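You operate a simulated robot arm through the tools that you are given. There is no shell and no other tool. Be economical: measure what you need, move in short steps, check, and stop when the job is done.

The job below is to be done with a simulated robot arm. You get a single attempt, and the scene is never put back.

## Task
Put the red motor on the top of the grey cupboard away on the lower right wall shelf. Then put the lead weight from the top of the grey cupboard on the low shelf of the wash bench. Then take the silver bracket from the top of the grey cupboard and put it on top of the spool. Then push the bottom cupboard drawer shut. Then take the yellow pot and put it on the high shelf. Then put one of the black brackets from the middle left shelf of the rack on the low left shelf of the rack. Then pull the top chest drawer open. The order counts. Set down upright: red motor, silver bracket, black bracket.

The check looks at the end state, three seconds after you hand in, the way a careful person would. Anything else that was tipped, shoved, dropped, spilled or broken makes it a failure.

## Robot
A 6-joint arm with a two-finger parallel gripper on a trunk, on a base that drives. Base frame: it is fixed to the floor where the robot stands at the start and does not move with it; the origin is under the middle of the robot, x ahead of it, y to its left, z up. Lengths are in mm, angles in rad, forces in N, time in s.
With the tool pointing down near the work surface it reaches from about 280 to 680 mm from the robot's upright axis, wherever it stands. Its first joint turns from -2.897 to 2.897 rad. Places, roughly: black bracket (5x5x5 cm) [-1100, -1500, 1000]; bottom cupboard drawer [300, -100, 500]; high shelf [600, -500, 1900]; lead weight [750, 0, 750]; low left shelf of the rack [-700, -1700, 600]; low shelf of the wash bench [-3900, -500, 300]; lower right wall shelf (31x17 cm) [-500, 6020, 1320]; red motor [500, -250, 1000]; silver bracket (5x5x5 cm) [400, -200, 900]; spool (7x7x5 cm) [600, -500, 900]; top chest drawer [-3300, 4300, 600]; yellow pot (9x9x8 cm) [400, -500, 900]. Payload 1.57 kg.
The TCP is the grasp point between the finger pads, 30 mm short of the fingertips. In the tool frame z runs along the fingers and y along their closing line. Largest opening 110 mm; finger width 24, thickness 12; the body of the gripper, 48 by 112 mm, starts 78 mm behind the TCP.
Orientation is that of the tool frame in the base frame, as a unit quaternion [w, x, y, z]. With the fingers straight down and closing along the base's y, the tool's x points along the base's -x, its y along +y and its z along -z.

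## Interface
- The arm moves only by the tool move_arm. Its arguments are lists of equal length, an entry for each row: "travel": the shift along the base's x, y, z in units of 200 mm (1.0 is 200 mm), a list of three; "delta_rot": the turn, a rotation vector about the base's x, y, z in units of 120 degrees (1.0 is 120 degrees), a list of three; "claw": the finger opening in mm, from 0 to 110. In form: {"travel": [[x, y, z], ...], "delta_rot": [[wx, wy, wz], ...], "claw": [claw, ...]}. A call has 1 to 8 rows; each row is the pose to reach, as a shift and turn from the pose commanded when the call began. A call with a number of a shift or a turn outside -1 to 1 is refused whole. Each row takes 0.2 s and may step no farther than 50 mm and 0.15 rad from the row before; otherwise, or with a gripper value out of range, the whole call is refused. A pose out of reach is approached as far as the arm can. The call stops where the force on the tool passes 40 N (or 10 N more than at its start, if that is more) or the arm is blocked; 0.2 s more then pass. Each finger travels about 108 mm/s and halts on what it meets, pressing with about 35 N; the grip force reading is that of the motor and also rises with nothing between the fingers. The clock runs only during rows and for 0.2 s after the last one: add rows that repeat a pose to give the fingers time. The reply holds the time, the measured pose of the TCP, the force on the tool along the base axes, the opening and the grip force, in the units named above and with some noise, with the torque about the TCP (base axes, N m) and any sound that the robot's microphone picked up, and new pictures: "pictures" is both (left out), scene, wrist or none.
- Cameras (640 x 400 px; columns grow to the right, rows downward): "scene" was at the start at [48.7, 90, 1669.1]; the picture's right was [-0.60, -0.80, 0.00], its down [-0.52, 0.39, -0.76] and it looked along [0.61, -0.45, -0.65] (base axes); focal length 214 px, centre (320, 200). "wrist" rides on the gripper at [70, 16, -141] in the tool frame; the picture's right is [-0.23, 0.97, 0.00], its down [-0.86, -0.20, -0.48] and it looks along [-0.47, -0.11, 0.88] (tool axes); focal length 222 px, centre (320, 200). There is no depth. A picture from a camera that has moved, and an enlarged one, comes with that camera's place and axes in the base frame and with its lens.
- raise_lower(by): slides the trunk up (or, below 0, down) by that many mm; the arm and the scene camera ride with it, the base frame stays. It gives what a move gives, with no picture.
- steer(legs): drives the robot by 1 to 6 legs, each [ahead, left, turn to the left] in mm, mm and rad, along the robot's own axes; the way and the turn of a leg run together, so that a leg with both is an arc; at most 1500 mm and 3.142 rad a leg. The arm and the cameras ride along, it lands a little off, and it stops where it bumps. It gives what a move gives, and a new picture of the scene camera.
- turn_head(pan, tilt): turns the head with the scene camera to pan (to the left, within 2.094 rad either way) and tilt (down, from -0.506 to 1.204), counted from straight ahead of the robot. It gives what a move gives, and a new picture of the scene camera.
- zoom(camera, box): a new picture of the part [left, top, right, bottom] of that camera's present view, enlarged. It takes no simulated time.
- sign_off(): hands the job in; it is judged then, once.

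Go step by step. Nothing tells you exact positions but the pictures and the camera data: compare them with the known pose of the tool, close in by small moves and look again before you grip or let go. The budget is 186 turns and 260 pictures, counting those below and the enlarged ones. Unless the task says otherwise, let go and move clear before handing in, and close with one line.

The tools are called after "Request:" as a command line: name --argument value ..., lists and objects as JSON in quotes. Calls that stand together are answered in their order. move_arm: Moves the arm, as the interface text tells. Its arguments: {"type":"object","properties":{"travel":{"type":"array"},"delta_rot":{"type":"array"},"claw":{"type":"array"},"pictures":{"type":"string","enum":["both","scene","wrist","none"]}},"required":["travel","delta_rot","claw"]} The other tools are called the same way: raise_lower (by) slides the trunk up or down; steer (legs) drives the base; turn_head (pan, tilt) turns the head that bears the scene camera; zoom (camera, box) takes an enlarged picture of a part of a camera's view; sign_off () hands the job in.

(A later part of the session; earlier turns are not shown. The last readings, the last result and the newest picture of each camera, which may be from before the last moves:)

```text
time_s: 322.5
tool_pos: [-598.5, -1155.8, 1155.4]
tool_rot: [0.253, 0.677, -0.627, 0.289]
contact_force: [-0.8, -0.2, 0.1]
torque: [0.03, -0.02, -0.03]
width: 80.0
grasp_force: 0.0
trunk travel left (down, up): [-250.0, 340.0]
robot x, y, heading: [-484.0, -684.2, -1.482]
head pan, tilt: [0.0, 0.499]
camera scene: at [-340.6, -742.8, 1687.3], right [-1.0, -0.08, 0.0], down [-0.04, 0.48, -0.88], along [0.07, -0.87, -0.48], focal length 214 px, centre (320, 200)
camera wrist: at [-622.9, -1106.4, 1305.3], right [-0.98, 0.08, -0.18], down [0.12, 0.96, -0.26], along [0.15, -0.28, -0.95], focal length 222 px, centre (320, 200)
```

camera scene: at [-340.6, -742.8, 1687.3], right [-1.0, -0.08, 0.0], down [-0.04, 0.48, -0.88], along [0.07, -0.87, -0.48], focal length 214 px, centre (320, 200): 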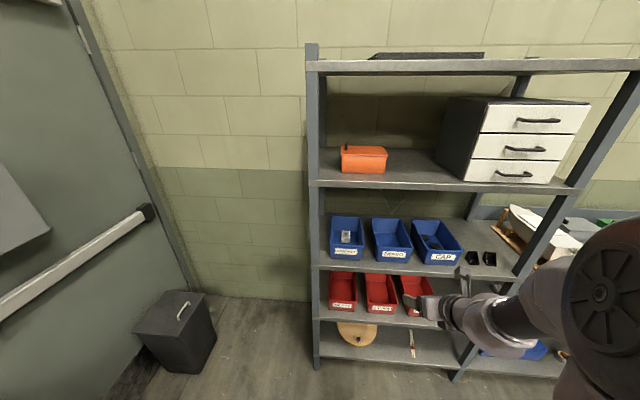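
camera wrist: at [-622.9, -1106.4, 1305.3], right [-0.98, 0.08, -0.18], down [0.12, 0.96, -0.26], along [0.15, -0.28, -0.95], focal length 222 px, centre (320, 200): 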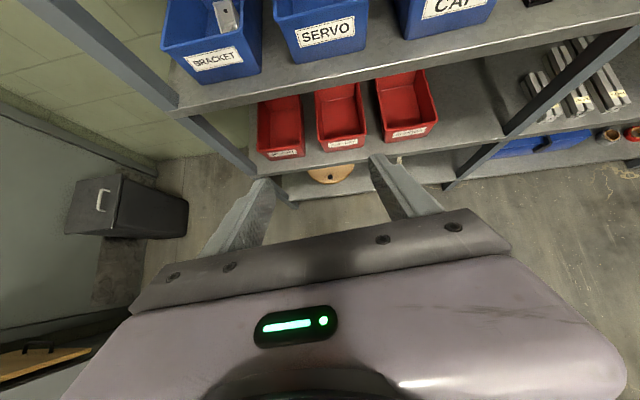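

Now I drive to about (-905,-920), squared to the rack.

Request:
steer --legs '[[0, 0, -0.087], [0, -421, 0], [225, 0, 0]]'

Request:
zoom --camera "wrist" --box '[0, 0, 640, 400]'

```text
time_s: 327.0
tool_pos: [-1064.6, -1368.6, 1156.7]
tool_rot: [-0.266, -0.651, 0.655, -0.277]
contact_force: [-0.3, 0.2, -0.2]
torque: [-0.01, -0.03, 0.05]
width: 80.0
grasp_force: 0.1
trunk travel left (down, up): [-250.0, 340.0]
robot x, y, heading: [-913.8, -911.1, -1.571]
head pan, tilt: [0.0, 0.499]
camera scene: at [-773.1, -979.8, 1687.3], right [-1.0, 0.0, 0.0], down [0.0, 0.48, -0.88], along [0.0, -0.88, -0.48], focal length 214 px, centre (320, 200)
```

scene: 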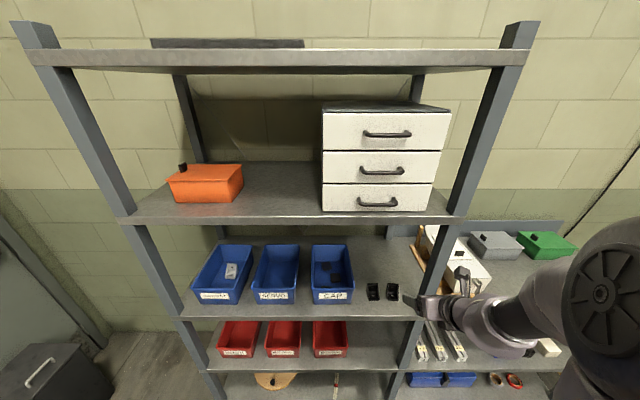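

```text
1.00 times, centred on (320, 200) of wrist (not enlarged: the box is as wide or as high as the picture)
camera zoom: at [-1085.2, -1318.4, 1306.3], right [-0.97, 0.16, -0.18], down [0.2, 0.94, -0.27], along [0.13, -0.29, -0.95], focal length 222 px, centre (320, 200)
```

zoom: 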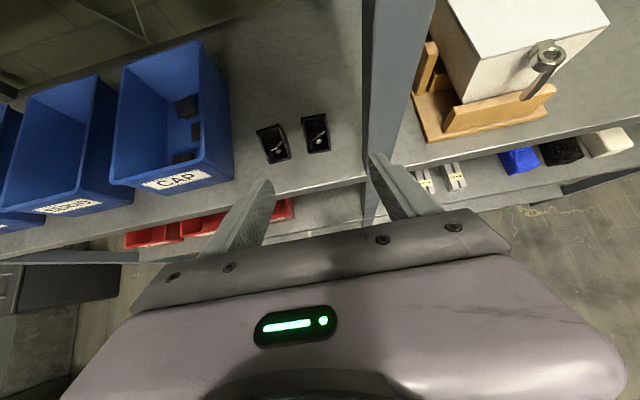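

Triangulated again: bracket 1 at about (-977,-1523), bracket 2 at (-1053,-1523), shelf top near z≈973. I enlarge to see their orientation.

Request:
zoom --camera "wrist" --box '[220, 90, 380, 190]'

```text
4.00 times, centred on (300, 140) of wrist
camera zoom: at [-1085.2, -1318.4, 1306.3], right [-0.97, 0.16, -0.18], down [0.2, 0.94, -0.27], along [0.13, -0.29, -0.95], focal length 888 px, centre (400, 440)
```

zoom: 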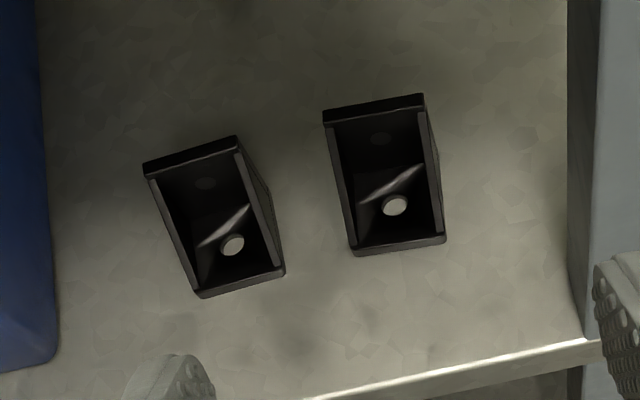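

Bracket 2 (right one, turned about -5.5°) has the better clearance: bracket 1's hand space is too near the bin. I shift the base 70 mm left for wrist range and bring the tool in front of bracket 2.

Request:
steer --legs '[[0, 70, 0]]'

Request:
move_arm --travel '[[-0.1, -0.1, -0.1], [-0.2, -0.2, -0.2], [-0.28, -0.3, -0.3]]' --delta_rot '[[0, 0, -0.02], [0, 0, -0.043], [0, 0, -0.043]]' --claw '[60, 56, 56]' --pictures "wrist"

Request:
zoom --camera "wrist" --box '[220, 80, 420, 205]'

```text
time_s: 328.0
tool_pos: [-994.6, -1369.4, 1157.7]
tool_rot: [-0.267, -0.651, 0.654, -0.277]
contact_force: [-0.1, 0.0, -0.7]
torque: [0.03, 0.03, 0.01]
width: 80.0
grasp_force: 0.0
trunk travel left (down, up): [-250.0, 340.0]
robot x, y, heading: [-847.4, -904.9, -1.573]
head pan, tilt: [0.0, 0.499]
camera scene: at [-702.4, -978.6, 1687.2], right [-1.0, 0.0, 0.0], down [0.0, 0.48, -0.88], along [0.0, -0.88, -0.48], focal length 214 px, centre (320, 200)
```

scene: 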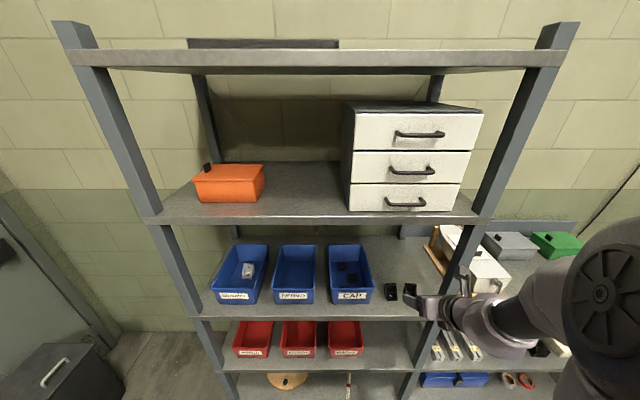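

```text
time_s: 328.8
tool_pos: [-1051.9, -1429.0, 1095.8]
tool_rot: [-0.278, -0.62, 0.684, -0.265]
contact_force: [0.4, -0.2, -0.8]
torque: [0.0, 0.0, 0.0]
width: 56.1
grasp_force: 0.1
trunk travel left (down, up): [-250.0, 340.0]
robot x, y, heading: [-846.0, -905.6, -1.574]
head pan, tilt: [0.0, 0.499]
camera wrist: at [-1067.2, -1376.2, 1244.6], right [-0.95, 0.25, -0.18], down [0.29, 0.92, -0.27], along [0.1, -0.3, -0.95], focal length 222 px, centre (320, 200)
```

wrist: 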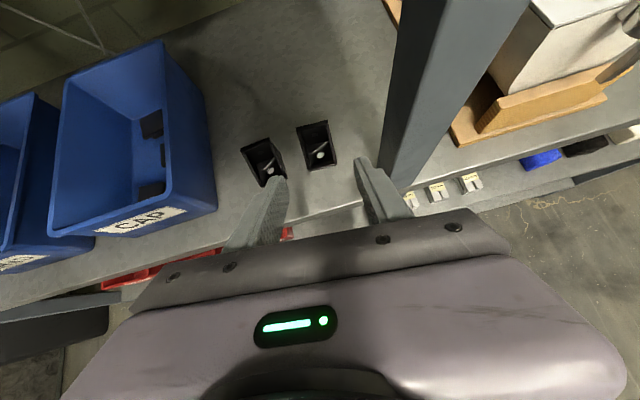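

```text
3.20 times, centred on (320, 142) of wrist
camera zoom: at [-1067.2, -1376.2, 1244.6], right [-0.95, 0.25, -0.18], down [0.29, 0.92, -0.27], along [0.1, -0.3, -0.95], focal length 711 px, centre (320, 384)
```

zoom: 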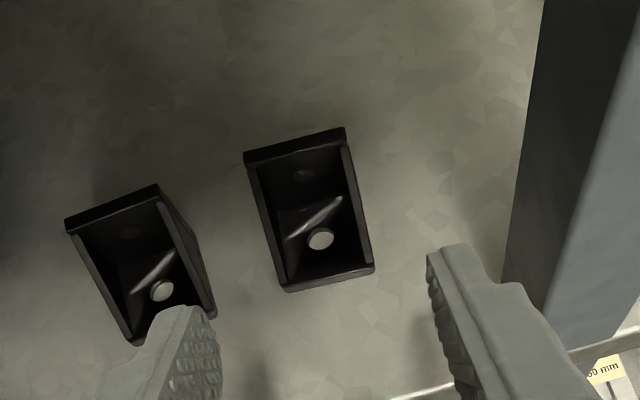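

Aligned with bracket 2. I move in above it.

Request:
move_arm --travel '[[-0.01, -0.15, -0.05], [-0.01, -0.3, -0.13], [-0.015, -0.44, -0.25]]' --delta_rot '[[0, 0, 0], [0, 0, 0], [0, 0, 0]]' --claw '[56, 56, 56]' --pictures "wrist"

Request:
zoom --camera "wrist" --box '[220, 110, 420, 235]'

```text
time_s: 329.6
tool_pos: [-1054.8, -1518.6, 1046.7]
tool_rot: [-0.278, -0.621, 0.683, -0.266]
contact_force: [-0.1, 0.0, -1.2]
torque: [-0.01, 0.0, -0.05]
width: 55.8
grasp_force: 0.0
trunk travel left (down, up): [-250.0, 340.0]
robot x, y, heading: [-845.6, -910.4, -1.573]
head pan, tilt: [0.0, 0.499]
camera wrist: at [-1070.2, -1464.4, 1196.6], right [-0.95, 0.25, -0.18], down [0.29, 0.92, -0.27], along [0.1, -0.3, -0.95], focal length 222 px, centre (320, 200)
```

wrist: 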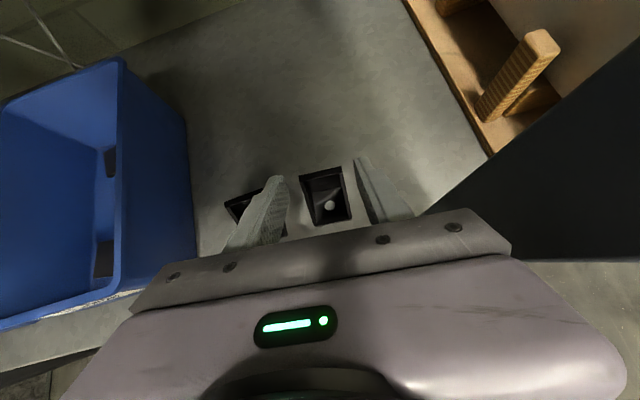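

```text
3.20 times, centred on (320, 172) of wrist
camera zoom: at [-1070.2, -1464.4, 1196.6], right [-0.95, 0.25, -0.18], down [0.29, 0.92, -0.27], along [0.1, -0.3, -0.95], focal length 711 px, centre (320, 288)
```

zoom: 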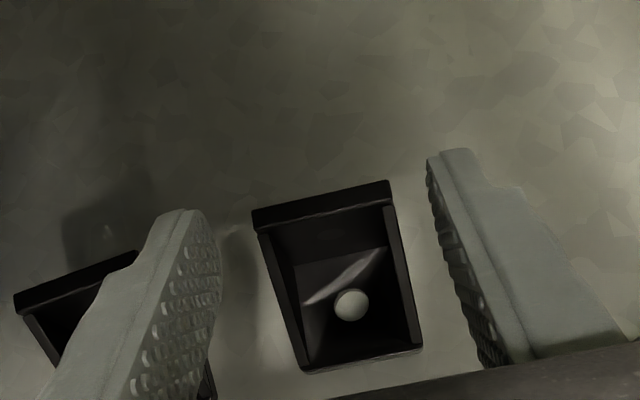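

Centred. I narrow slightly to 52 mm and descend.

Request:
move_arm --travel '[[0, -0.01, -0.06], [0, -0.02, -0.13], [0, -0.02, -0.17], [0, -0.02, -0.19]]' --delta_rot '[[0, 0, 0], [0, 0, 0], [0, 0, 0], [0, 0, 0]]' --claw '[52, 52, 52, 52]' --pictures "wrist"

Request:
zoom --camera "wrist" --box '[220, 110, 420, 235]'

```text
time_s: 330.6
tool_pos: [-1054.5, -1520.9, 1009.3]
tool_rot: [-0.278, -0.62, 0.684, -0.265]
contact_force: [0.8, 1.0, -0.5]
torque: [0.01, 0.02, -0.03]
width: 52.0
grasp_force: 0.0
trunk travel left (down, up): [-250.0, 340.0]
robot x, y, heading: [-846.4, -903.9, -1.577]
head pan, tilt: [0.0, 0.499]
camera wrist: at [-1070.2, -1467.7, 1158.9], right [-0.95, 0.25, -0.18], down [0.29, 0.92, -0.27], along [0.1, -0.3, -0.95], focal length 222 px, centre (320, 200)
```

wrist: 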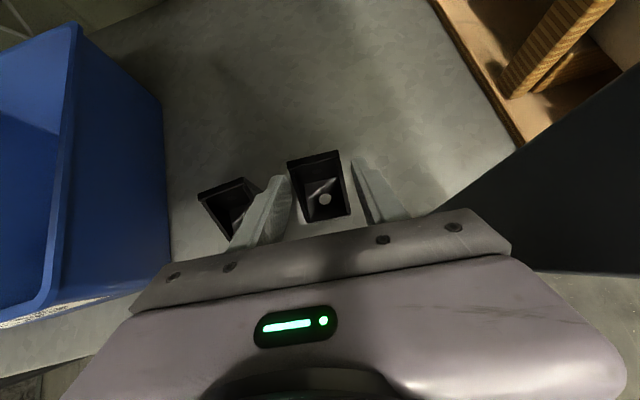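

```text
3.20 times, centred on (320, 172) of wrist
camera zoom: at [-1070.2, -1467.7, 1158.9], right [-0.95, 0.25, -0.18], down [0.29, 0.92, -0.27], along [0.1, -0.3, -0.95], focal length 711 px, centre (320, 288)
```

zoom: 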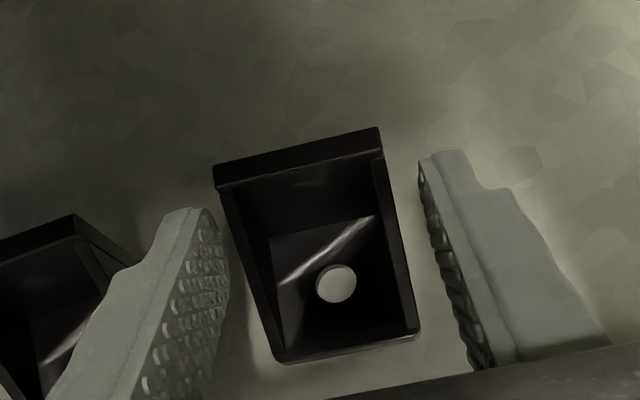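

Request:
move_arm --travel '[[0, 0, 0], [0, 0, 0], [0, 0, 0], [0, 0, 0.02], [0, 0, 0.05], [0, 0, 0.1]]' --delta_rot '[[0, 0, 0], [0, 0, 0], [0, 0, 0], [0, 0, 0], [0, 0, 0], [0, 0, 0]]' --claw '[45, 0, 0, 0, 0, 0]' --pictures "wrist"

Request:
zoom --camera "wrist" --box '[220, 110, 420, 235]'

```text
time_s: 332.0
tool_pos: [-1054.2, -1520.1, 1029.8]
tool_rot: [-0.277, -0.622, 0.683, -0.265]
contact_force: [1.3, 0.9, -0.8]
torque: [0.03, 0.0, -0.01]
width: 41.1
grasp_force: 34.9
trunk travel left (down, up): [-250.0, 340.0]
robot x, y, heading: [-844.3, -907.1, -1.575]
head pan, tilt: [0.0, 0.499]
camera wrist: at [-1070.0, -1467.7, 1178.8], right [-0.95, 0.25, -0.18], down [0.29, 0.92, -0.27], along [0.1, -0.3, -0.95], focal length 222 px, centre (320, 200)
```

wrist: 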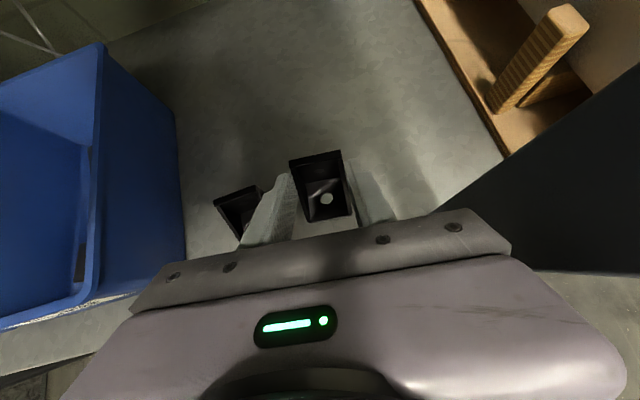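

```text
3.20 times, centred on (320, 172) of wrist
camera zoom: at [-1070.0, -1467.7, 1178.8], right [-0.95, 0.25, -0.18], down [0.29, 0.92, -0.27], along [0.1, -0.3, -0.95], focal length 711 px, centre (320, 288)
```

zoom: 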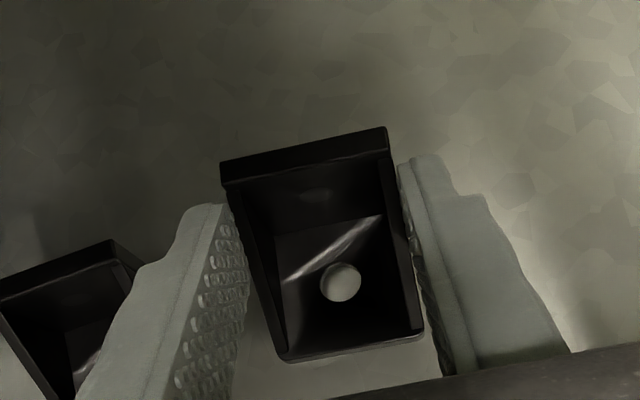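

Held at 41 mm. I lift a little and withdraw out of the rack.

Request:
move_arm --travel '[[0, 0, 0.12], [0, 0.1, 0.2], [0, 0.3, 0.2], [0, 0.5, 0.2], [0, 0.7, 0.2], [0, 0.9, 0.2]]' --delta_rot '[[0, 0, 0], [0, 0, 0], [0, 0, 0], [0, 0, 0], [0, 0, 0], [0, 0, 0]]' --claw '[0, 0, 0, 0, 0, 0]' --pictures "none"

Request:
raise_lower --by -250

Request:
turn_head --pan 0 --tilt 0.6

Request:
zoom --camera "wrist" --box '[0, 0, 640, 400]'

```text
time_s: 333.4
tool_pos: [-1056.0, -1339.2, 1069.8]
tool_rot: [-0.278, -0.621, 0.683, -0.266]
contact_force: [-0.1, -0.1, -0.5]
torque: [-0.03, 0.03, 0.02]
width: 41.2
grasp_force: 35.0
trunk travel left (down, up): [-250.0, 340.0]
robot x, y, heading: [-847.0, -908.3, -1.574]
head pan, tilt: [0.0, 0.499]
```

```text
time_s: 336.0
tool_pos: [-1056.6, -1341.5, 818.1]
tool_rot: [-0.279, -0.62, 0.684, -0.265]
contact_force: [0.6, 0.1, 0.2]
torque: [0.03, 0.0, -0.04]
width: 40.9
grasp_force: 35.0
trunk travel left (down, up): [0.0, 590.0]
robot x, y, heading: [-845.6, -909.1, -1.571]
head pan, tilt: [0.0, 0.499]
```

```text
time_s: 336.6
tool_pos: [-1056.3, -1340.2, 819.0]
tool_rot: [-0.278, -0.621, 0.683, -0.265]
contact_force: [0.2, -1.2, -0.3]
torque: [-0.03, 0.01, 0.0]
width: 41.3
grasp_force: 35.0
trunk travel left (down, up): [0.0, 590.0]
robot x, y, heading: [-841.3, -907.1, -1.573]
head pan, tilt: [0.0, 0.6]
camera scene: at [-704.0, -976.1, 1428.3], right [-1.0, 0.0, 0.0], down [0.0, 0.56, -0.83], along [0.0, -0.83, -0.56], focal length 214 px, centre (320, 200)
```

scene: 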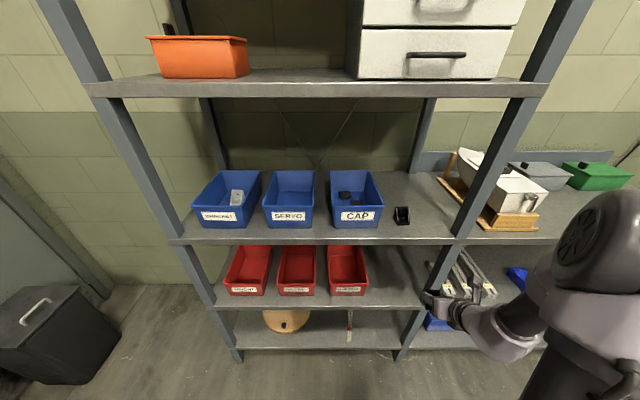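

```text
1.00 times, centred on (320, 200) of wrist (not enlarged: the box is as wide or as high as the picture)
camera zoom: at [-1071.8, -1288.4, 967.6], right [-0.95, 0.25, -0.18], down [0.29, 0.92, -0.27], along [0.1, -0.3, -0.95], focal length 222 px, centre (320, 200)
```

zoom: 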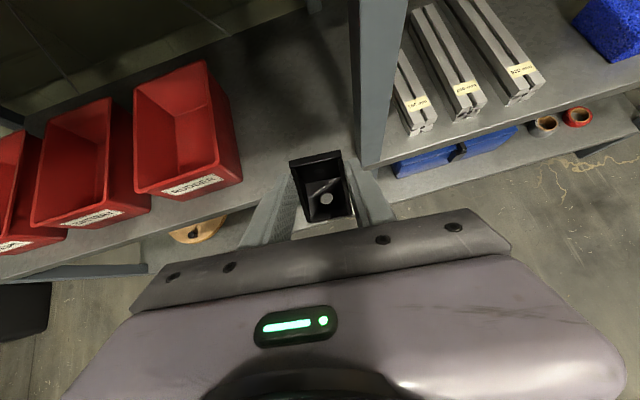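

The low shelf is at about z≈550, with free space between the RUDDER bin (x≈-917) and the post (x≈-1117). I lower the bracket in front, straighten the yaw, and aim for (-1020,-1527).

Request:
move_arm --travel '[[0.05, 0, -0.2], [0.1, 0, -0.4], [0.15, 0, -0.6], [0.18, -0.1, -0.8]]' --delta_rot '[[0, 0, 0.01], [0, 0, 0.02], [0, 0, 0.035], [0, 0, 0.046]]' --claw '[0, 0, 0, 0]' --pictures "none"

Request:
move_arm --travel '[[0, -0.2, -0.05], [0, -0.4, -0.05], [0, -0.6, -0.05], [0, -0.78, -0.05]]' --delta_rot '[[0, 0, 0], [0, 0, 0], [0, 0, 0], [0, 0, 0]]' --claw '[0, 0, 0, 0]'

```text
time_s: 337.6
tool_pos: [-1018.1, -1358.3, 657.9]
tool_rot: [0.265, 0.653, -0.653, 0.278]
contact_force: [0.1, 0.6, -0.7]
torque: [-0.01, 0.02, 0.02]
width: 41.2
grasp_force: 34.7
trunk travel left (down, up): [0.0, 590.0]
robot x, y, heading: [-842.3, -906.6, -1.57]
head pan, tilt: [0.0, 0.6]
```

```text
time_s: 338.6
tool_pos: [-1020.2, -1518.5, 648.7]
tool_rot: [-0.265, -0.653, 0.653, -0.278]
contact_force: [0.2, 0.8, -0.6]
torque: [0.0, 0.01, 0.02]
width: 41.1
grasp_force: 35.1
trunk travel left (down, up): [0.0, 590.0]
robot x, y, heading: [-848.3, -907.0, -1.574]
head pan, tilt: [0.0, 0.6]
camera scene: at [-704.0, -976.1, 1428.3], right [-1.0, 0.0, 0.0], down [0.0, 0.56, -0.83], along [0.0, -0.83, -0.56], focal length 214 px, centre (320, 200)
camera wrist: at [-1040.9, -1466.6, 797.4], right [-0.97, 0.15, -0.18], down [0.2, 0.94, -0.27], along [0.13, -0.29, -0.95], focal length 222 px, centre (320, 200)
```

scene: 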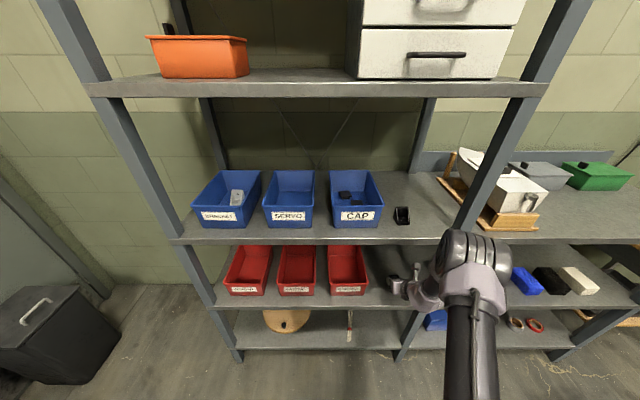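
wrist: 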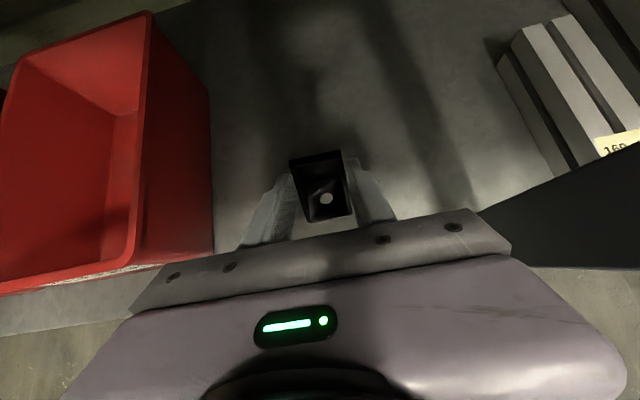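

Good position between bin and post. I lower gradually.

Request:
move_arm --travel '[[0, -0.01, -0.1], [0, -0.02, -0.18], [0, -0.02, -0.24]]' --delta_rot '[[0, 0, 0], [0, 0, 0], [0, 0, 0]]' --claw '[0, 0, 0]' --pictures "wrist"

Request:
move_arm --travel '[[0, 0, -0.02], [0, 0, -0.04], [0, 0, -0.04]]' --delta_rot '[[0, 0, 0], [0, 0, 0], [0, 0, 0]]' --claw '[0, 0, 0]' --pictures "wrist"

```text
time_s: 339.4
tool_pos: [-1019.7, -1524.4, 608.8]
tool_rot: [0.271, 0.651, -0.651, 0.282]
contact_force: [-1.0, 0.4, 14.5]
torque: [-0.08, 0.38, 0.05]
width: 41.7
grasp_force: 34.4
trunk travel left (down, up): [0.0, 590.0]
robot x, y, heading: [-847.2, -906.3, -1.574]
head pan, tilt: [0.0, 0.6]
stopped in row 3: the force on the tool passed its limit at 67 N (the readings are from after the stop); the commanded pose is now the measured one
camera wrist: at [-1041.2, -1471.5, 758.4], right [-0.97, 0.15, -0.18], down [0.2, 0.94, -0.28], along [0.13, -0.3, -0.94], focal length 222 px, centre (320, 200)
```

wrist: 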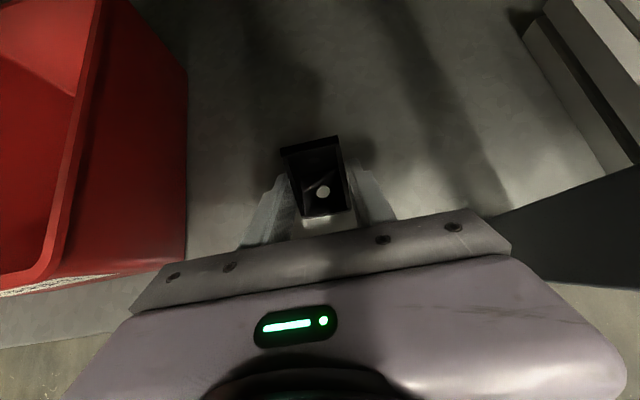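

```text
time_s: 339.8
tool_pos: [-1021.3, -1526.4, 609.7]
tool_rot: [0.273, 0.651, -0.649, 0.284]
contact_force: [-0.9, -2.8, 17.8]
torque: [0.02, 0.3, 0.03]
width: 41.3
grasp_force: 35.2
trunk travel left (down, up): [0.0, 590.0]
robot x, y, heading: [-841.0, -907.4, -1.57]
head pan, tilt: [0.0, 0.6]
stopped in row 2: the force on the tool passed its limit at 45 N (the readings are from after the stop); the commanded pose is now the measured one
camera wrist: at [-1041.9, -1473.0, 757.9], right [-0.97, 0.15, -0.18], down [0.2, 0.94, -0.29], along [0.12, -0.31, -0.94], focal length 222 px, centre (320, 200)
```

wrist: 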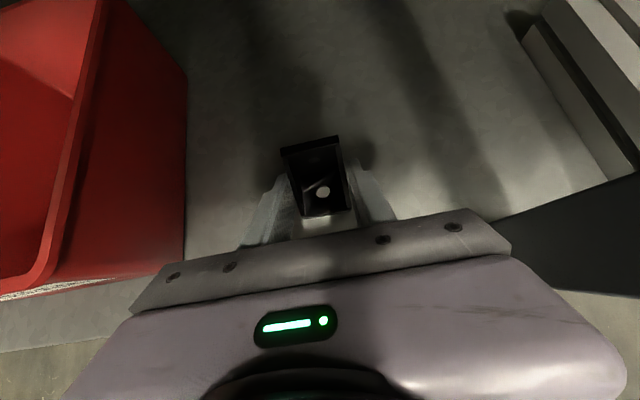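

The bracket touched down at about z=610 (shelf ≈574). I ease up 3 mm and check the force before opening.

Request:
move_arm --travel '[[0, 0, 0.01], [0, 0, 0.015], [0, 0, 0.015]]' --delta_rot '[[0, 0, 0], [0, 0, 0], [0, 0, 0]]' --claw '[0, 0, 0]' --pictures "wrist"

Request:
zoom --camera "wrist" --box '[220, 110, 420, 235]'

```text
time_s: 340.6
tool_pos: [-1022.3, -1526.2, 610.6]
tool_rot: [-0.271, -0.651, 0.651, -0.282]
contact_force: [-1.1, -2.9, 5.9]
torque: [-0.12, 0.17, 0.08]
width: 41.5
grasp_force: 34.7
trunk travel left (down, up): [0.0, 590.0]
robot x, y, heading: [-842.1, -912.9, -1.57]
head pan, tilt: [0.0, 0.6]
camera wrist: at [-1041.6, -1472.2, 758.3], right [-0.97, 0.15, -0.18], down [0.2, 0.94, -0.28], along [0.12, -0.31, -0.94], focal length 222 px, centre (320, 200)
```

wrist: 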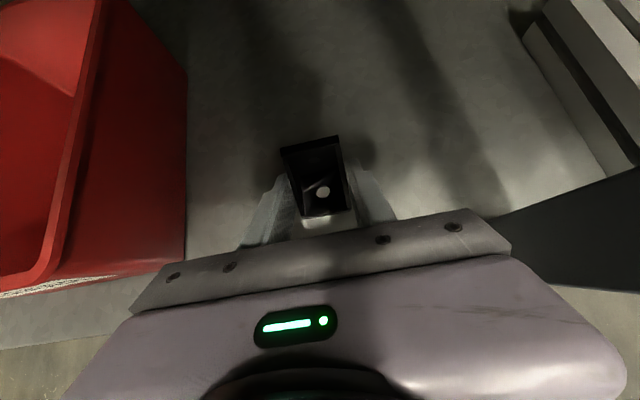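

```text
3.20 times, centred on (320, 172) of wrist
camera zoom: at [-1041.6, -1472.2, 758.3], right [-0.97, 0.15, -0.18], down [0.2, 0.94, -0.28], along [0.12, -0.31, -0.94], focal length 711 px, centre (320, 288)
```

zoom: 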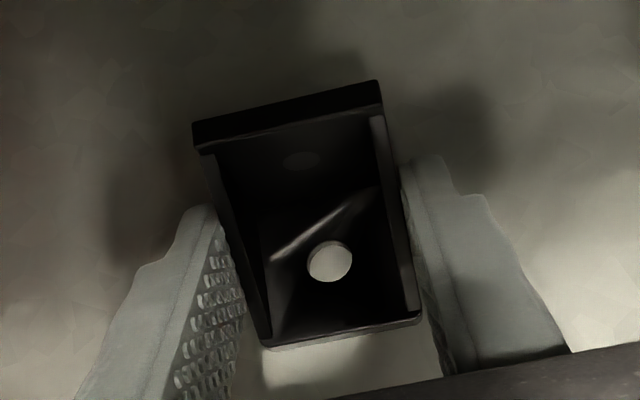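

Request:
move_arm --travel '[[0, 0, 0.005], [0, 0, 0.005], [0, 0, 0.005], [0, 0, 0.005]]' --delta_rot '[[0, 0, 0], [0, 0, 0], [0, 0, 0], [0, 0, 0]]' --claw '[44, 48, 54, 60]' --pictures "wrist"

Request:
zoom --camera "wrist" --box '[220, 110, 420, 235]'

```text
time_s: 341.6
tool_pos: [-1021.4, -1526.3, 610.3]
tool_rot: [0.271, 0.651, -0.65, 0.282]
contact_force: [0.1, 0.1, 0.2]
torque: [-0.01, -0.02, -0.02]
width: 60.1
grasp_force: 0.0
trunk travel left (down, up): [0.0, 590.0]
robot x, y, heading: [-844.2, -905.7, -1.574]
head pan, tilt: [0.0, 0.6]
camera wrist: at [-1041.4, -1472.7, 759.3], right [-0.97, 0.15, -0.18], down [0.2, 0.94, -0.28], along [0.12, -0.31, -0.94], focal length 222 px, centre (320, 200)
```

wrist: 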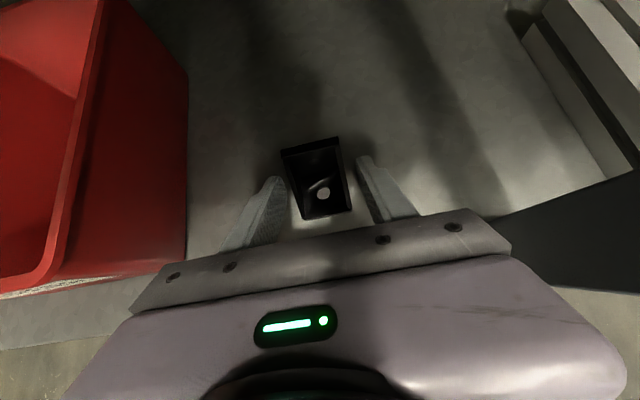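

```text
3.20 times, centred on (320, 172) of wrist
camera zoom: at [-1041.4, -1472.7, 759.3], right [-0.97, 0.15, -0.18], down [0.2, 0.94, -0.28], along [0.12, -0.31, -0.94], focal length 711 px, centre (320, 288)
```

zoom: 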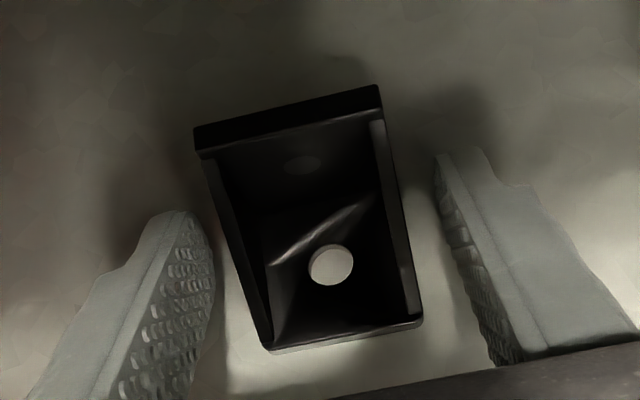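

It stands upright. I withdraw along the tool axis.

Request:
move_arm --travel '[[0, 0.08, 0.08], [0, 0.2, 0.2], [0, 0.4, 0.28], [0, 0.62, 0.3], [0, 0.85, 0.3]]' --delta_rot '[[0, 0, 0], [0, 0, 0], [0, 0, 0], [0, 0, 0], [0, 0, 0]]' --claw '[62, 62, 62, 62, 62]'

Request:
zoom --camera "scene" --box '[180, 150, 460, 350]'

```text
time_s: 342.8
tool_pos: [-1022.6, -1357.1, 670.1]
tool_rot: [0.271, 0.651, -0.651, 0.282]
contact_force: [0.4, -0.4, 0.1]
torque: [-0.07, 0.06, 0.0]
width: 61.9
grasp_force: 0.1
trunk travel left (down, up): [0.0, 590.0]
robot x, y, heading: [-842.5, -907.8, -1.57]
head pan, tilt: [0.0, 0.6]
camera scene: at [-704.0, -976.0, 1428.3], right [-1.0, 0.0, 0.0], down [0.0, 0.56, -0.83], along [0.0, -0.83, -0.56], focal length 214 px, centre (320, 200)
camera wrist: at [-1042.2, -1303.2, 818.2], right [-0.97, 0.15, -0.18], down [0.2, 0.94, -0.28], along [0.12, -0.31, -0.94], focal length 222 px, centre (320, 200)
```

scene: 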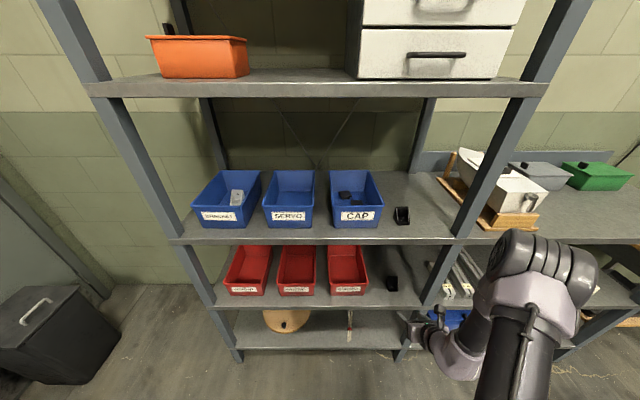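
wrist: 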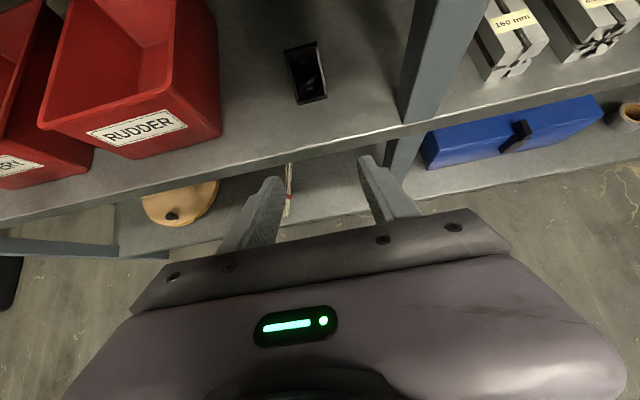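

```text
2.00 times, centred on (320, 250) of scene
camera zoom: at [-704.0, -976.0, 1428.3], right [-1.0, 0.0, 0.0], down [0.0, 0.56, -0.83], along [0.0, -0.83, -0.56], focal length 429 px, centre (320, 100)
```

zoom: 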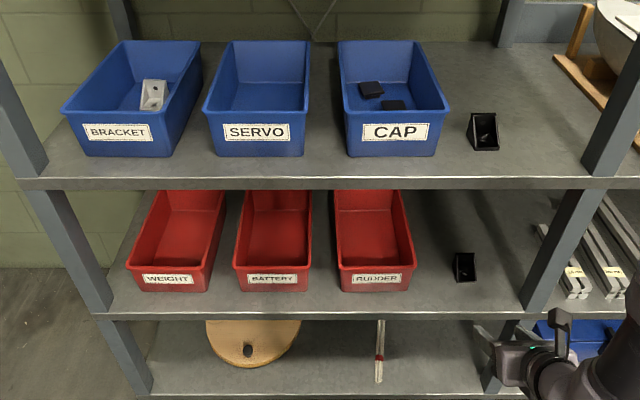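

The black bracket stands upright on the low left shelf. Last is the chest's top drawer near (-3200,4300): I back off, turn, and drive there.

Request:
steer --legs '[[-150, 0, 0], [0, 0, 3.14], [1500, 0, 0], [1500, 0, 0], [1500, 0, 0], [500, 0, 0]]'

Request:
turn_head --pan 1.5 --tilt 0.4

```text
time_s: 375.2
tool_pos: [-486.5, 4669.2, 670.5]
tool_rot: [-0.272, 0.674, 0.627, 0.281]
contact_force: [0.0, -0.4, 0.3]
torque: [-0.01, -0.01, -0.01]
width: 62.1
grasp_force: 0.1
trunk travel left (down, up): [0.0, 590.0]
robot x, y, heading: [-696.6, 4236.9, 1.496]
head pan, tilt: [0.0, 0.6]
camera scene: at [-830.8, 4313.0, 1428.3], right [1.0, -0.07, 0.0], down [-0.04, -0.56, -0.83], along [0.06, 0.82, -0.56], focal length 214 px, centre (320, 200)
```

scene: 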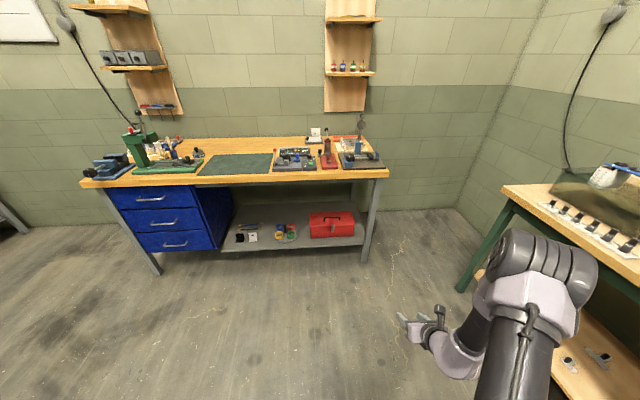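

```text
time_s: 376.8
tool_pos: [-487.7, 4668.6, 670.1]
tool_rot: [-0.272, 0.674, 0.627, 0.28]
contact_force: [0.0, 0.5, 0.5]
torque: [-0.02, -0.04, 0.01]
width: 62.0
grasp_force: 0.0
trunk travel left (down, up): [0.0, 590.0]
robot x, y, heading: [-698.1, 4232.0, 1.5]
head pan, tilt: [1.499, 0.4]
camera scene: at [-928.9, 4238.3, 1446.5], right [0.14, 0.99, 0.0], down [0.39, -0.06, -0.92], along [-0.91, 0.13, -0.39], focal length 214 px, centre (320, 200)
```

scene: 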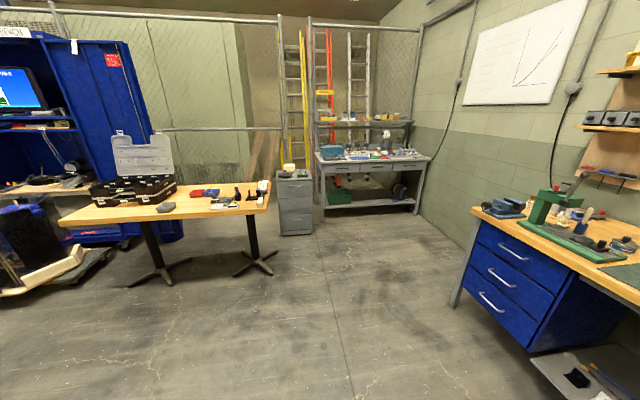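

The grey chest of drawers stands beside the tables ahead; I enlarge it.

Request:
zoom --camera "scene" --box '[240, 150, 360, 250]'

```text
4.00 times, centred on (300, 200) of scene
camera zoom: at [-928.9, 4238.3, 1446.5], right [0.14, 0.99, 0.0], down [0.39, -0.06, -0.92], along [-0.91, 0.13, -0.39], focal length 858 px, centre (400, 200)
```

zoom: 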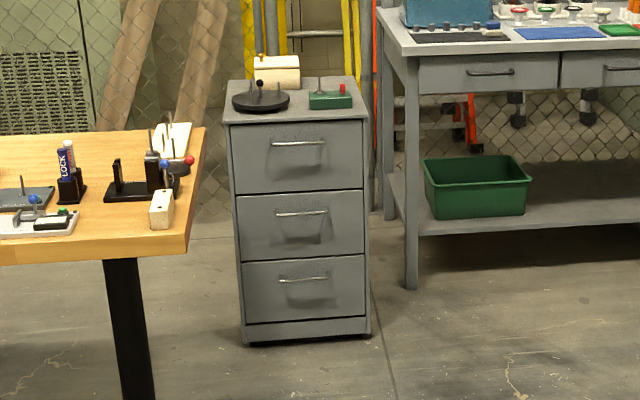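

The chest front is at x≈-3230, y≈4075–4465, with the top drawer's bar handle at about (-3200,4273,662). The table's edge is at y≈4045, so I'll stand at y≈4330 facing it.

Request:
steer --legs '[[0, 0, 1.642], [900, -60, 0], [700, -40, 0]]'

Request:
turn_head --pan 0.15 --tilt 0.5

```text
time_s: 389.0
tool_pos: [-2750.1, 4542.5, 669.8]
tool_rot: [-0.391, 0.007, 0.92, -0.005]
contact_force: [-0.2, 0.4, -0.2]
torque: [-0.01, 0.0, 0.03]
width: 62.0
grasp_force: 0.0
trunk travel left (down, up): [0.0, 590.0]
robot x, y, heading: [-2303.4, 4358.5, 3.131]
head pan, tilt: [1.499, 0.4]
camera scene: at [-2294.2, 4125.4, 1446.5], right [-1.0, 0.09, 0.0], down [0.03, 0.39, -0.92], along [-0.08, -0.92, -0.39], focal length 214 px, centre (320, 200)
```

scene: 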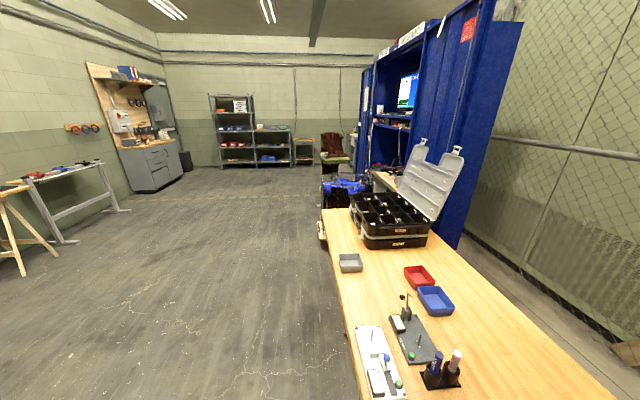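

```text
time_s: 390.5
tool_pos: [-2750.1, 4542.0, 668.9]
tool_rot: [-0.391, 0.008, 0.92, -0.004]
contact_force: [-0.6, 0.0, -0.6]
torque: [0.02, 0.02, 0.0]
width: 62.2
grasp_force: 0.1
trunk travel left (down, up): [0.0, 590.0]
robot x, y, heading: [-2308.0, 4354.3, 3.126]
head pan, tilt: [0.15, 0.499]
camera scene: at [-2376.2, 4205.5, 1437.4], right [-0.13, 0.99, 0.0], down [0.47, 0.06, -0.88], along [-0.87, -0.12, -0.48], focal length 214 px, centre (320, 200)
```

scene: 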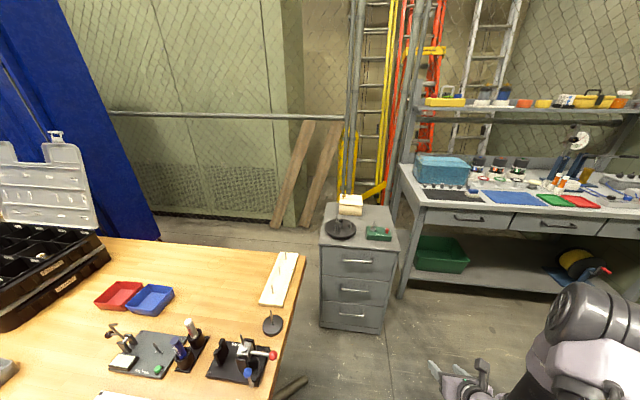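

The handle bar is at about (-3168, 4209–4342, 673). I pitch the tool up toward horizontal and roll it 90° so the fingers close vertically on the bar.

Request:
move_arm --travel '[[0, -0.1, 0], [0, -0.2, 0], [0, -0.3, 0], [0, -0.3, 0]]' --delta_rot '[[0, 0.067, 0], [0, 0.134, 0], [0, 0.2, 0], [0, 0.2, 0]]' --claw '[62, 62, 62, 62]' --pictures "none"

Request:
move_arm --travel '[[0, 0, 0], [0, 0, 0], [0, 0, 0], [0, 0, 0], [0, 0, 0], [0, 0, 0]]' --delta_rot '[[0.0588, 0, 0.0214], [0.1175, 0, 0.0428], [0.1763, 0, 0.0641], [0.235, 0, 0.0855], [0.2938, 0, 0.1069], [0.3525, 0, 0.1283]]' --claw '[62, 62, 62, 62, 62, 62]' --pictures "none"

```text
time_s: 391.5
tool_pos: [-2750.1, 4480.8, 669.1]
tool_rot: [-0.574, 0.006, 0.819, -0.006]
contact_force: [-0.1, -0.2, 0.0]
torque: [0.01, 0.01, -0.03]
width: 62.0
grasp_force: 0.0
trunk travel left (down, up): [0.0, 590.0]
robot x, y, heading: [-2304.0, 4356.9, 3.125]
head pan, tilt: [0.15, 0.499]
```

```text
time_s: 392.9
tool_pos: [-2749.1, 4483.2, 671.0]
tool_rot: [-0.531, -0.308, 0.76, 0.214]
contact_force: [0.2, 0.2, 0.8]
torque: [-0.01, -0.01, 0.02]
width: 62.2
grasp_force: 0.0
trunk travel left (down, up): [0.0, 590.0]
robot x, y, heading: [-2305.2, 4360.4, 3.123]
head pan, tilt: [0.15, 0.499]
```

Request:
move_arm --travel '[[0, -0.1, 0], [0, -0.2, 0], [0, -0.3, 0], [0, -0.4, 0], [0, -0.5, 0], [0, -0.6, 0]]' --delta_rot '[[0.0588, 0, 0.0214], [0.1175, 0, 0.0428], [0.1763, 0, 0.0641], [0.235, 0, 0.0855], [0.2938, 0, 0.1069], [0.3525, 0, 0.1283]]' --claw '[62, 62, 62, 62, 62, 62]'

```text
time_s: 394.3
tool_pos: [-2749.4, 4362.0, 669.7]
tool_rot: [-0.407, -0.576, 0.584, 0.401]
contact_force: [0.3, -0.5, -0.1]
torque: [0.0, 0.02, -0.01]
width: 62.0
grasp_force: 0.1
trunk travel left (down, up): [0.0, 590.0]
robot x, y, heading: [-2303.8, 4362.9, 3.123]
head pan, tilt: [0.15, 0.499]
camera scene: at [-2376.2, 4205.7, 1437.4], right [-0.13, 0.99, 0.0], down [0.47, 0.06, -0.88], along [-0.87, -0.12, -0.48], focal length 214 px, centre (320, 200)
camera wrist: at [-2624.7, 4291.8, 735.0], right [-0.34, 0.24, 0.91], down [0.52, 0.85, -0.03], along [-0.78, 0.46, -0.41], focal length 222 px, centre (320, 200)
```

scene: 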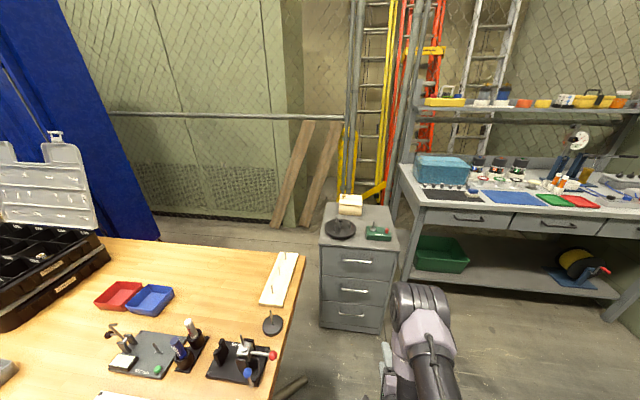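
wrist: 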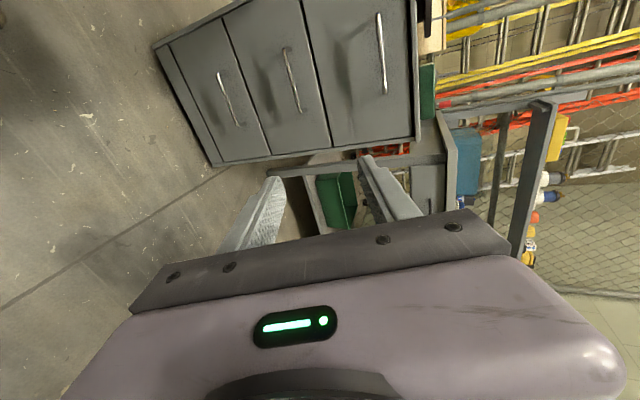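

The tool is now rolled; the wrist view confirms the handle at (-3168,4275,673). I drive 225 mm closer and line up.

Request:
steer --legs '[[225, 0, 0.01]]'

Request:
move_arm --travel '[[-0.1, -0.15, 0.05], [-0.25, -0.3, 0.1], [-0.4, -0.43, 0.17]]' --delta_rot '[[0, 0, 0], [0, 0, 0], [0, 0, 0]]' --claw '[55, 55, 55]'

```text
time_s: 396.0
tool_pos: [-2975.1, 4358.6, 669.2]
tool_rot: [-0.411, -0.579, 0.581, 0.398]
contact_force: [-0.4, -0.5, -0.1]
torque: [0.03, 0.01, -0.01]
width: 62.0
grasp_force: 0.0
trunk travel left (down, up): [0.0, 590.0]
robot x, y, heading: [-2526.8, 4359.9, 3.141]
head pan, tilt: [0.15, 0.499]
camera scene: at [-2598.5, 4206.9, 1437.3], right [-0.15, 0.99, 0.0], down [0.47, 0.07, -0.88], along [-0.87, -0.13, -0.48], focal length 214 px, centre (320, 200)
```

scene: 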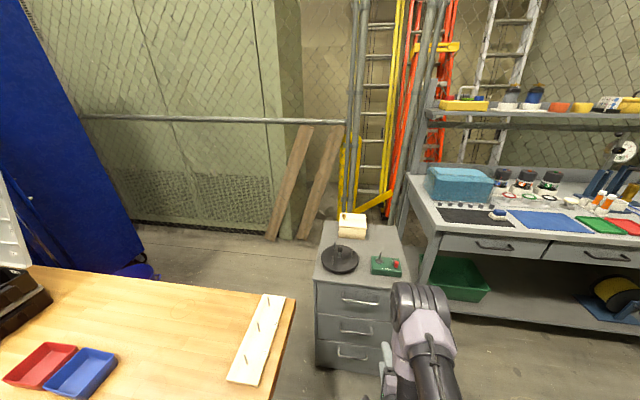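

```text
time_s: 396.8
tool_pos: [-3056.1, 4271.8, 702.2]
tool_rot: [-0.409, -0.579, 0.581, 0.398]
contact_force: [-0.1, 0.5, -0.2]
torque: [0.01, -0.03, -0.06]
width: 54.6
grasp_force: 0.0
trunk travel left (down, up): [0.0, 590.0]
robot x, y, heading: [-2523.7, 4357.9, 3.142]
head pan, tilt: [0.15, 0.499]
camera scene: at [-2598.5, 4207.0, 1437.4], right [-0.15, 0.99, 0.0], down [0.47, 0.07, -0.88], along [-0.87, -0.13, -0.48], focal length 214 px, centre (320, 200)
camera wrist: at [-2929.5, 4204.4, 768.4], right [-0.34, 0.24, 0.91], down [0.51, 0.86, -0.03], along [-0.79, 0.45, -0.41], focal length 222 px, centre (320, 200)
```

scene: 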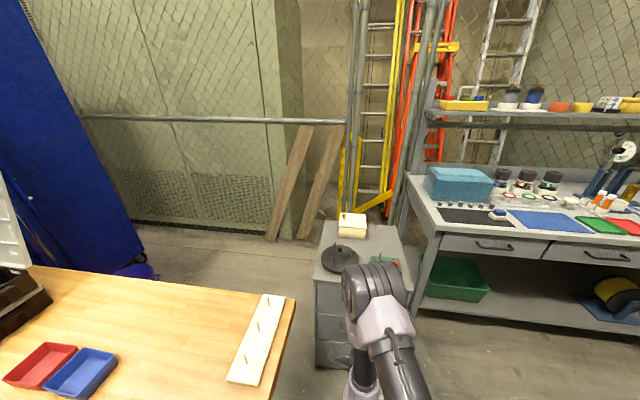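
wrist: 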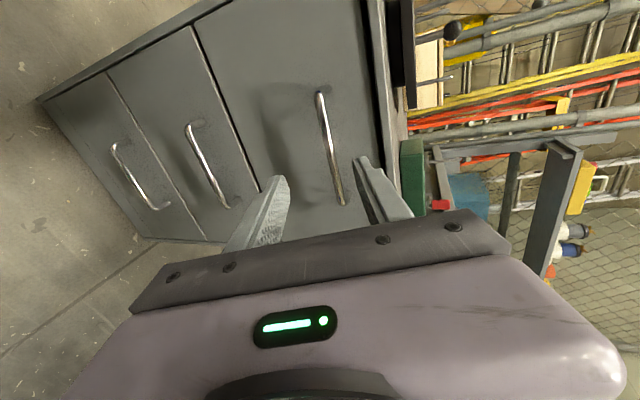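

The bar sits about 13 mm toward the upper finger, 114 mm ahead. I correct and approach to about 45 mm short.

Request:
move_arm --travel '[[-0.08, 0.01, 0.04], [-0.22, 0.01, -0.01], [-0.33, 0.01, -0.05]]' --delta_rot '[[0, 0, 0], [0, 0, 0], [0, 0, 0]]' --claw '[50, 50, 50]' --pictures "wrist"

Request:
zoom --camera "wrist" --box '[220, 100, 420, 225]'

```text
time_s: 397.6
tool_pos: [-3119.6, 4283.7, 691.8]
tool_rot: [0.413, 0.581, -0.579, -0.396]
contact_force: [-0.4, -0.6, 0.0]
torque: [0.0, -0.02, -0.01]
width: 49.8
grasp_force: 0.1
out of reach, approached as far as the arm can: row 2, 3
trunk travel left (down, up): [0.0, 590.0]
robot x, y, heading: [-2528.5, 4357.8, 3.139]
head pan, tilt: [0.15, 0.499]
camera wrist: at [-2991.4, 4217.4, 756.4], right [-0.34, 0.24, 0.91], down [0.5, 0.86, -0.04], along [-0.79, 0.45, -0.41], focal length 222 px, centre (320, 200)
```

wrist: 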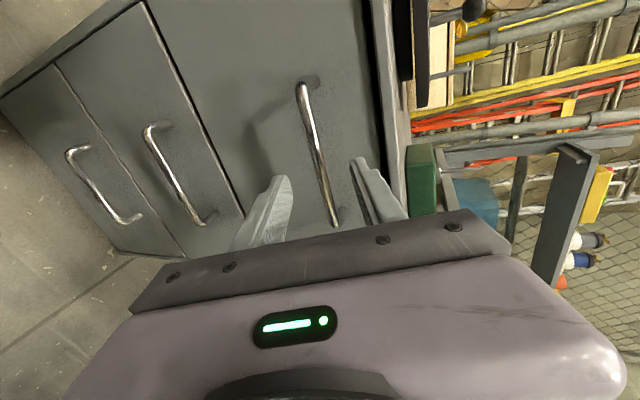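

```text
3.20 times, centred on (320, 162) of wrist
camera zoom: at [-2991.4, 4217.4, 756.4], right [-0.34, 0.24, 0.91], down [0.5, 0.86, -0.04], along [-0.79, 0.45, -0.41], focal length 711 px, centre (320, 320)
```

zoom: 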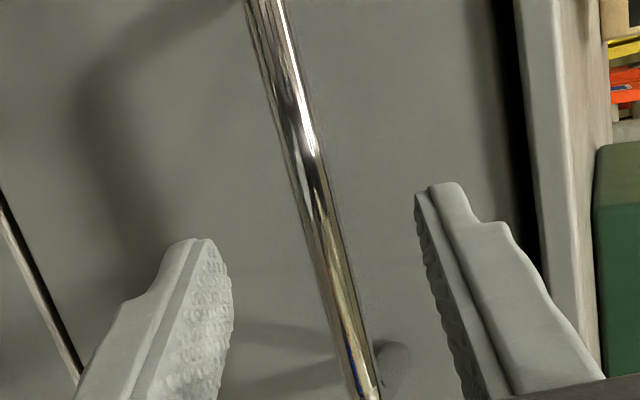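

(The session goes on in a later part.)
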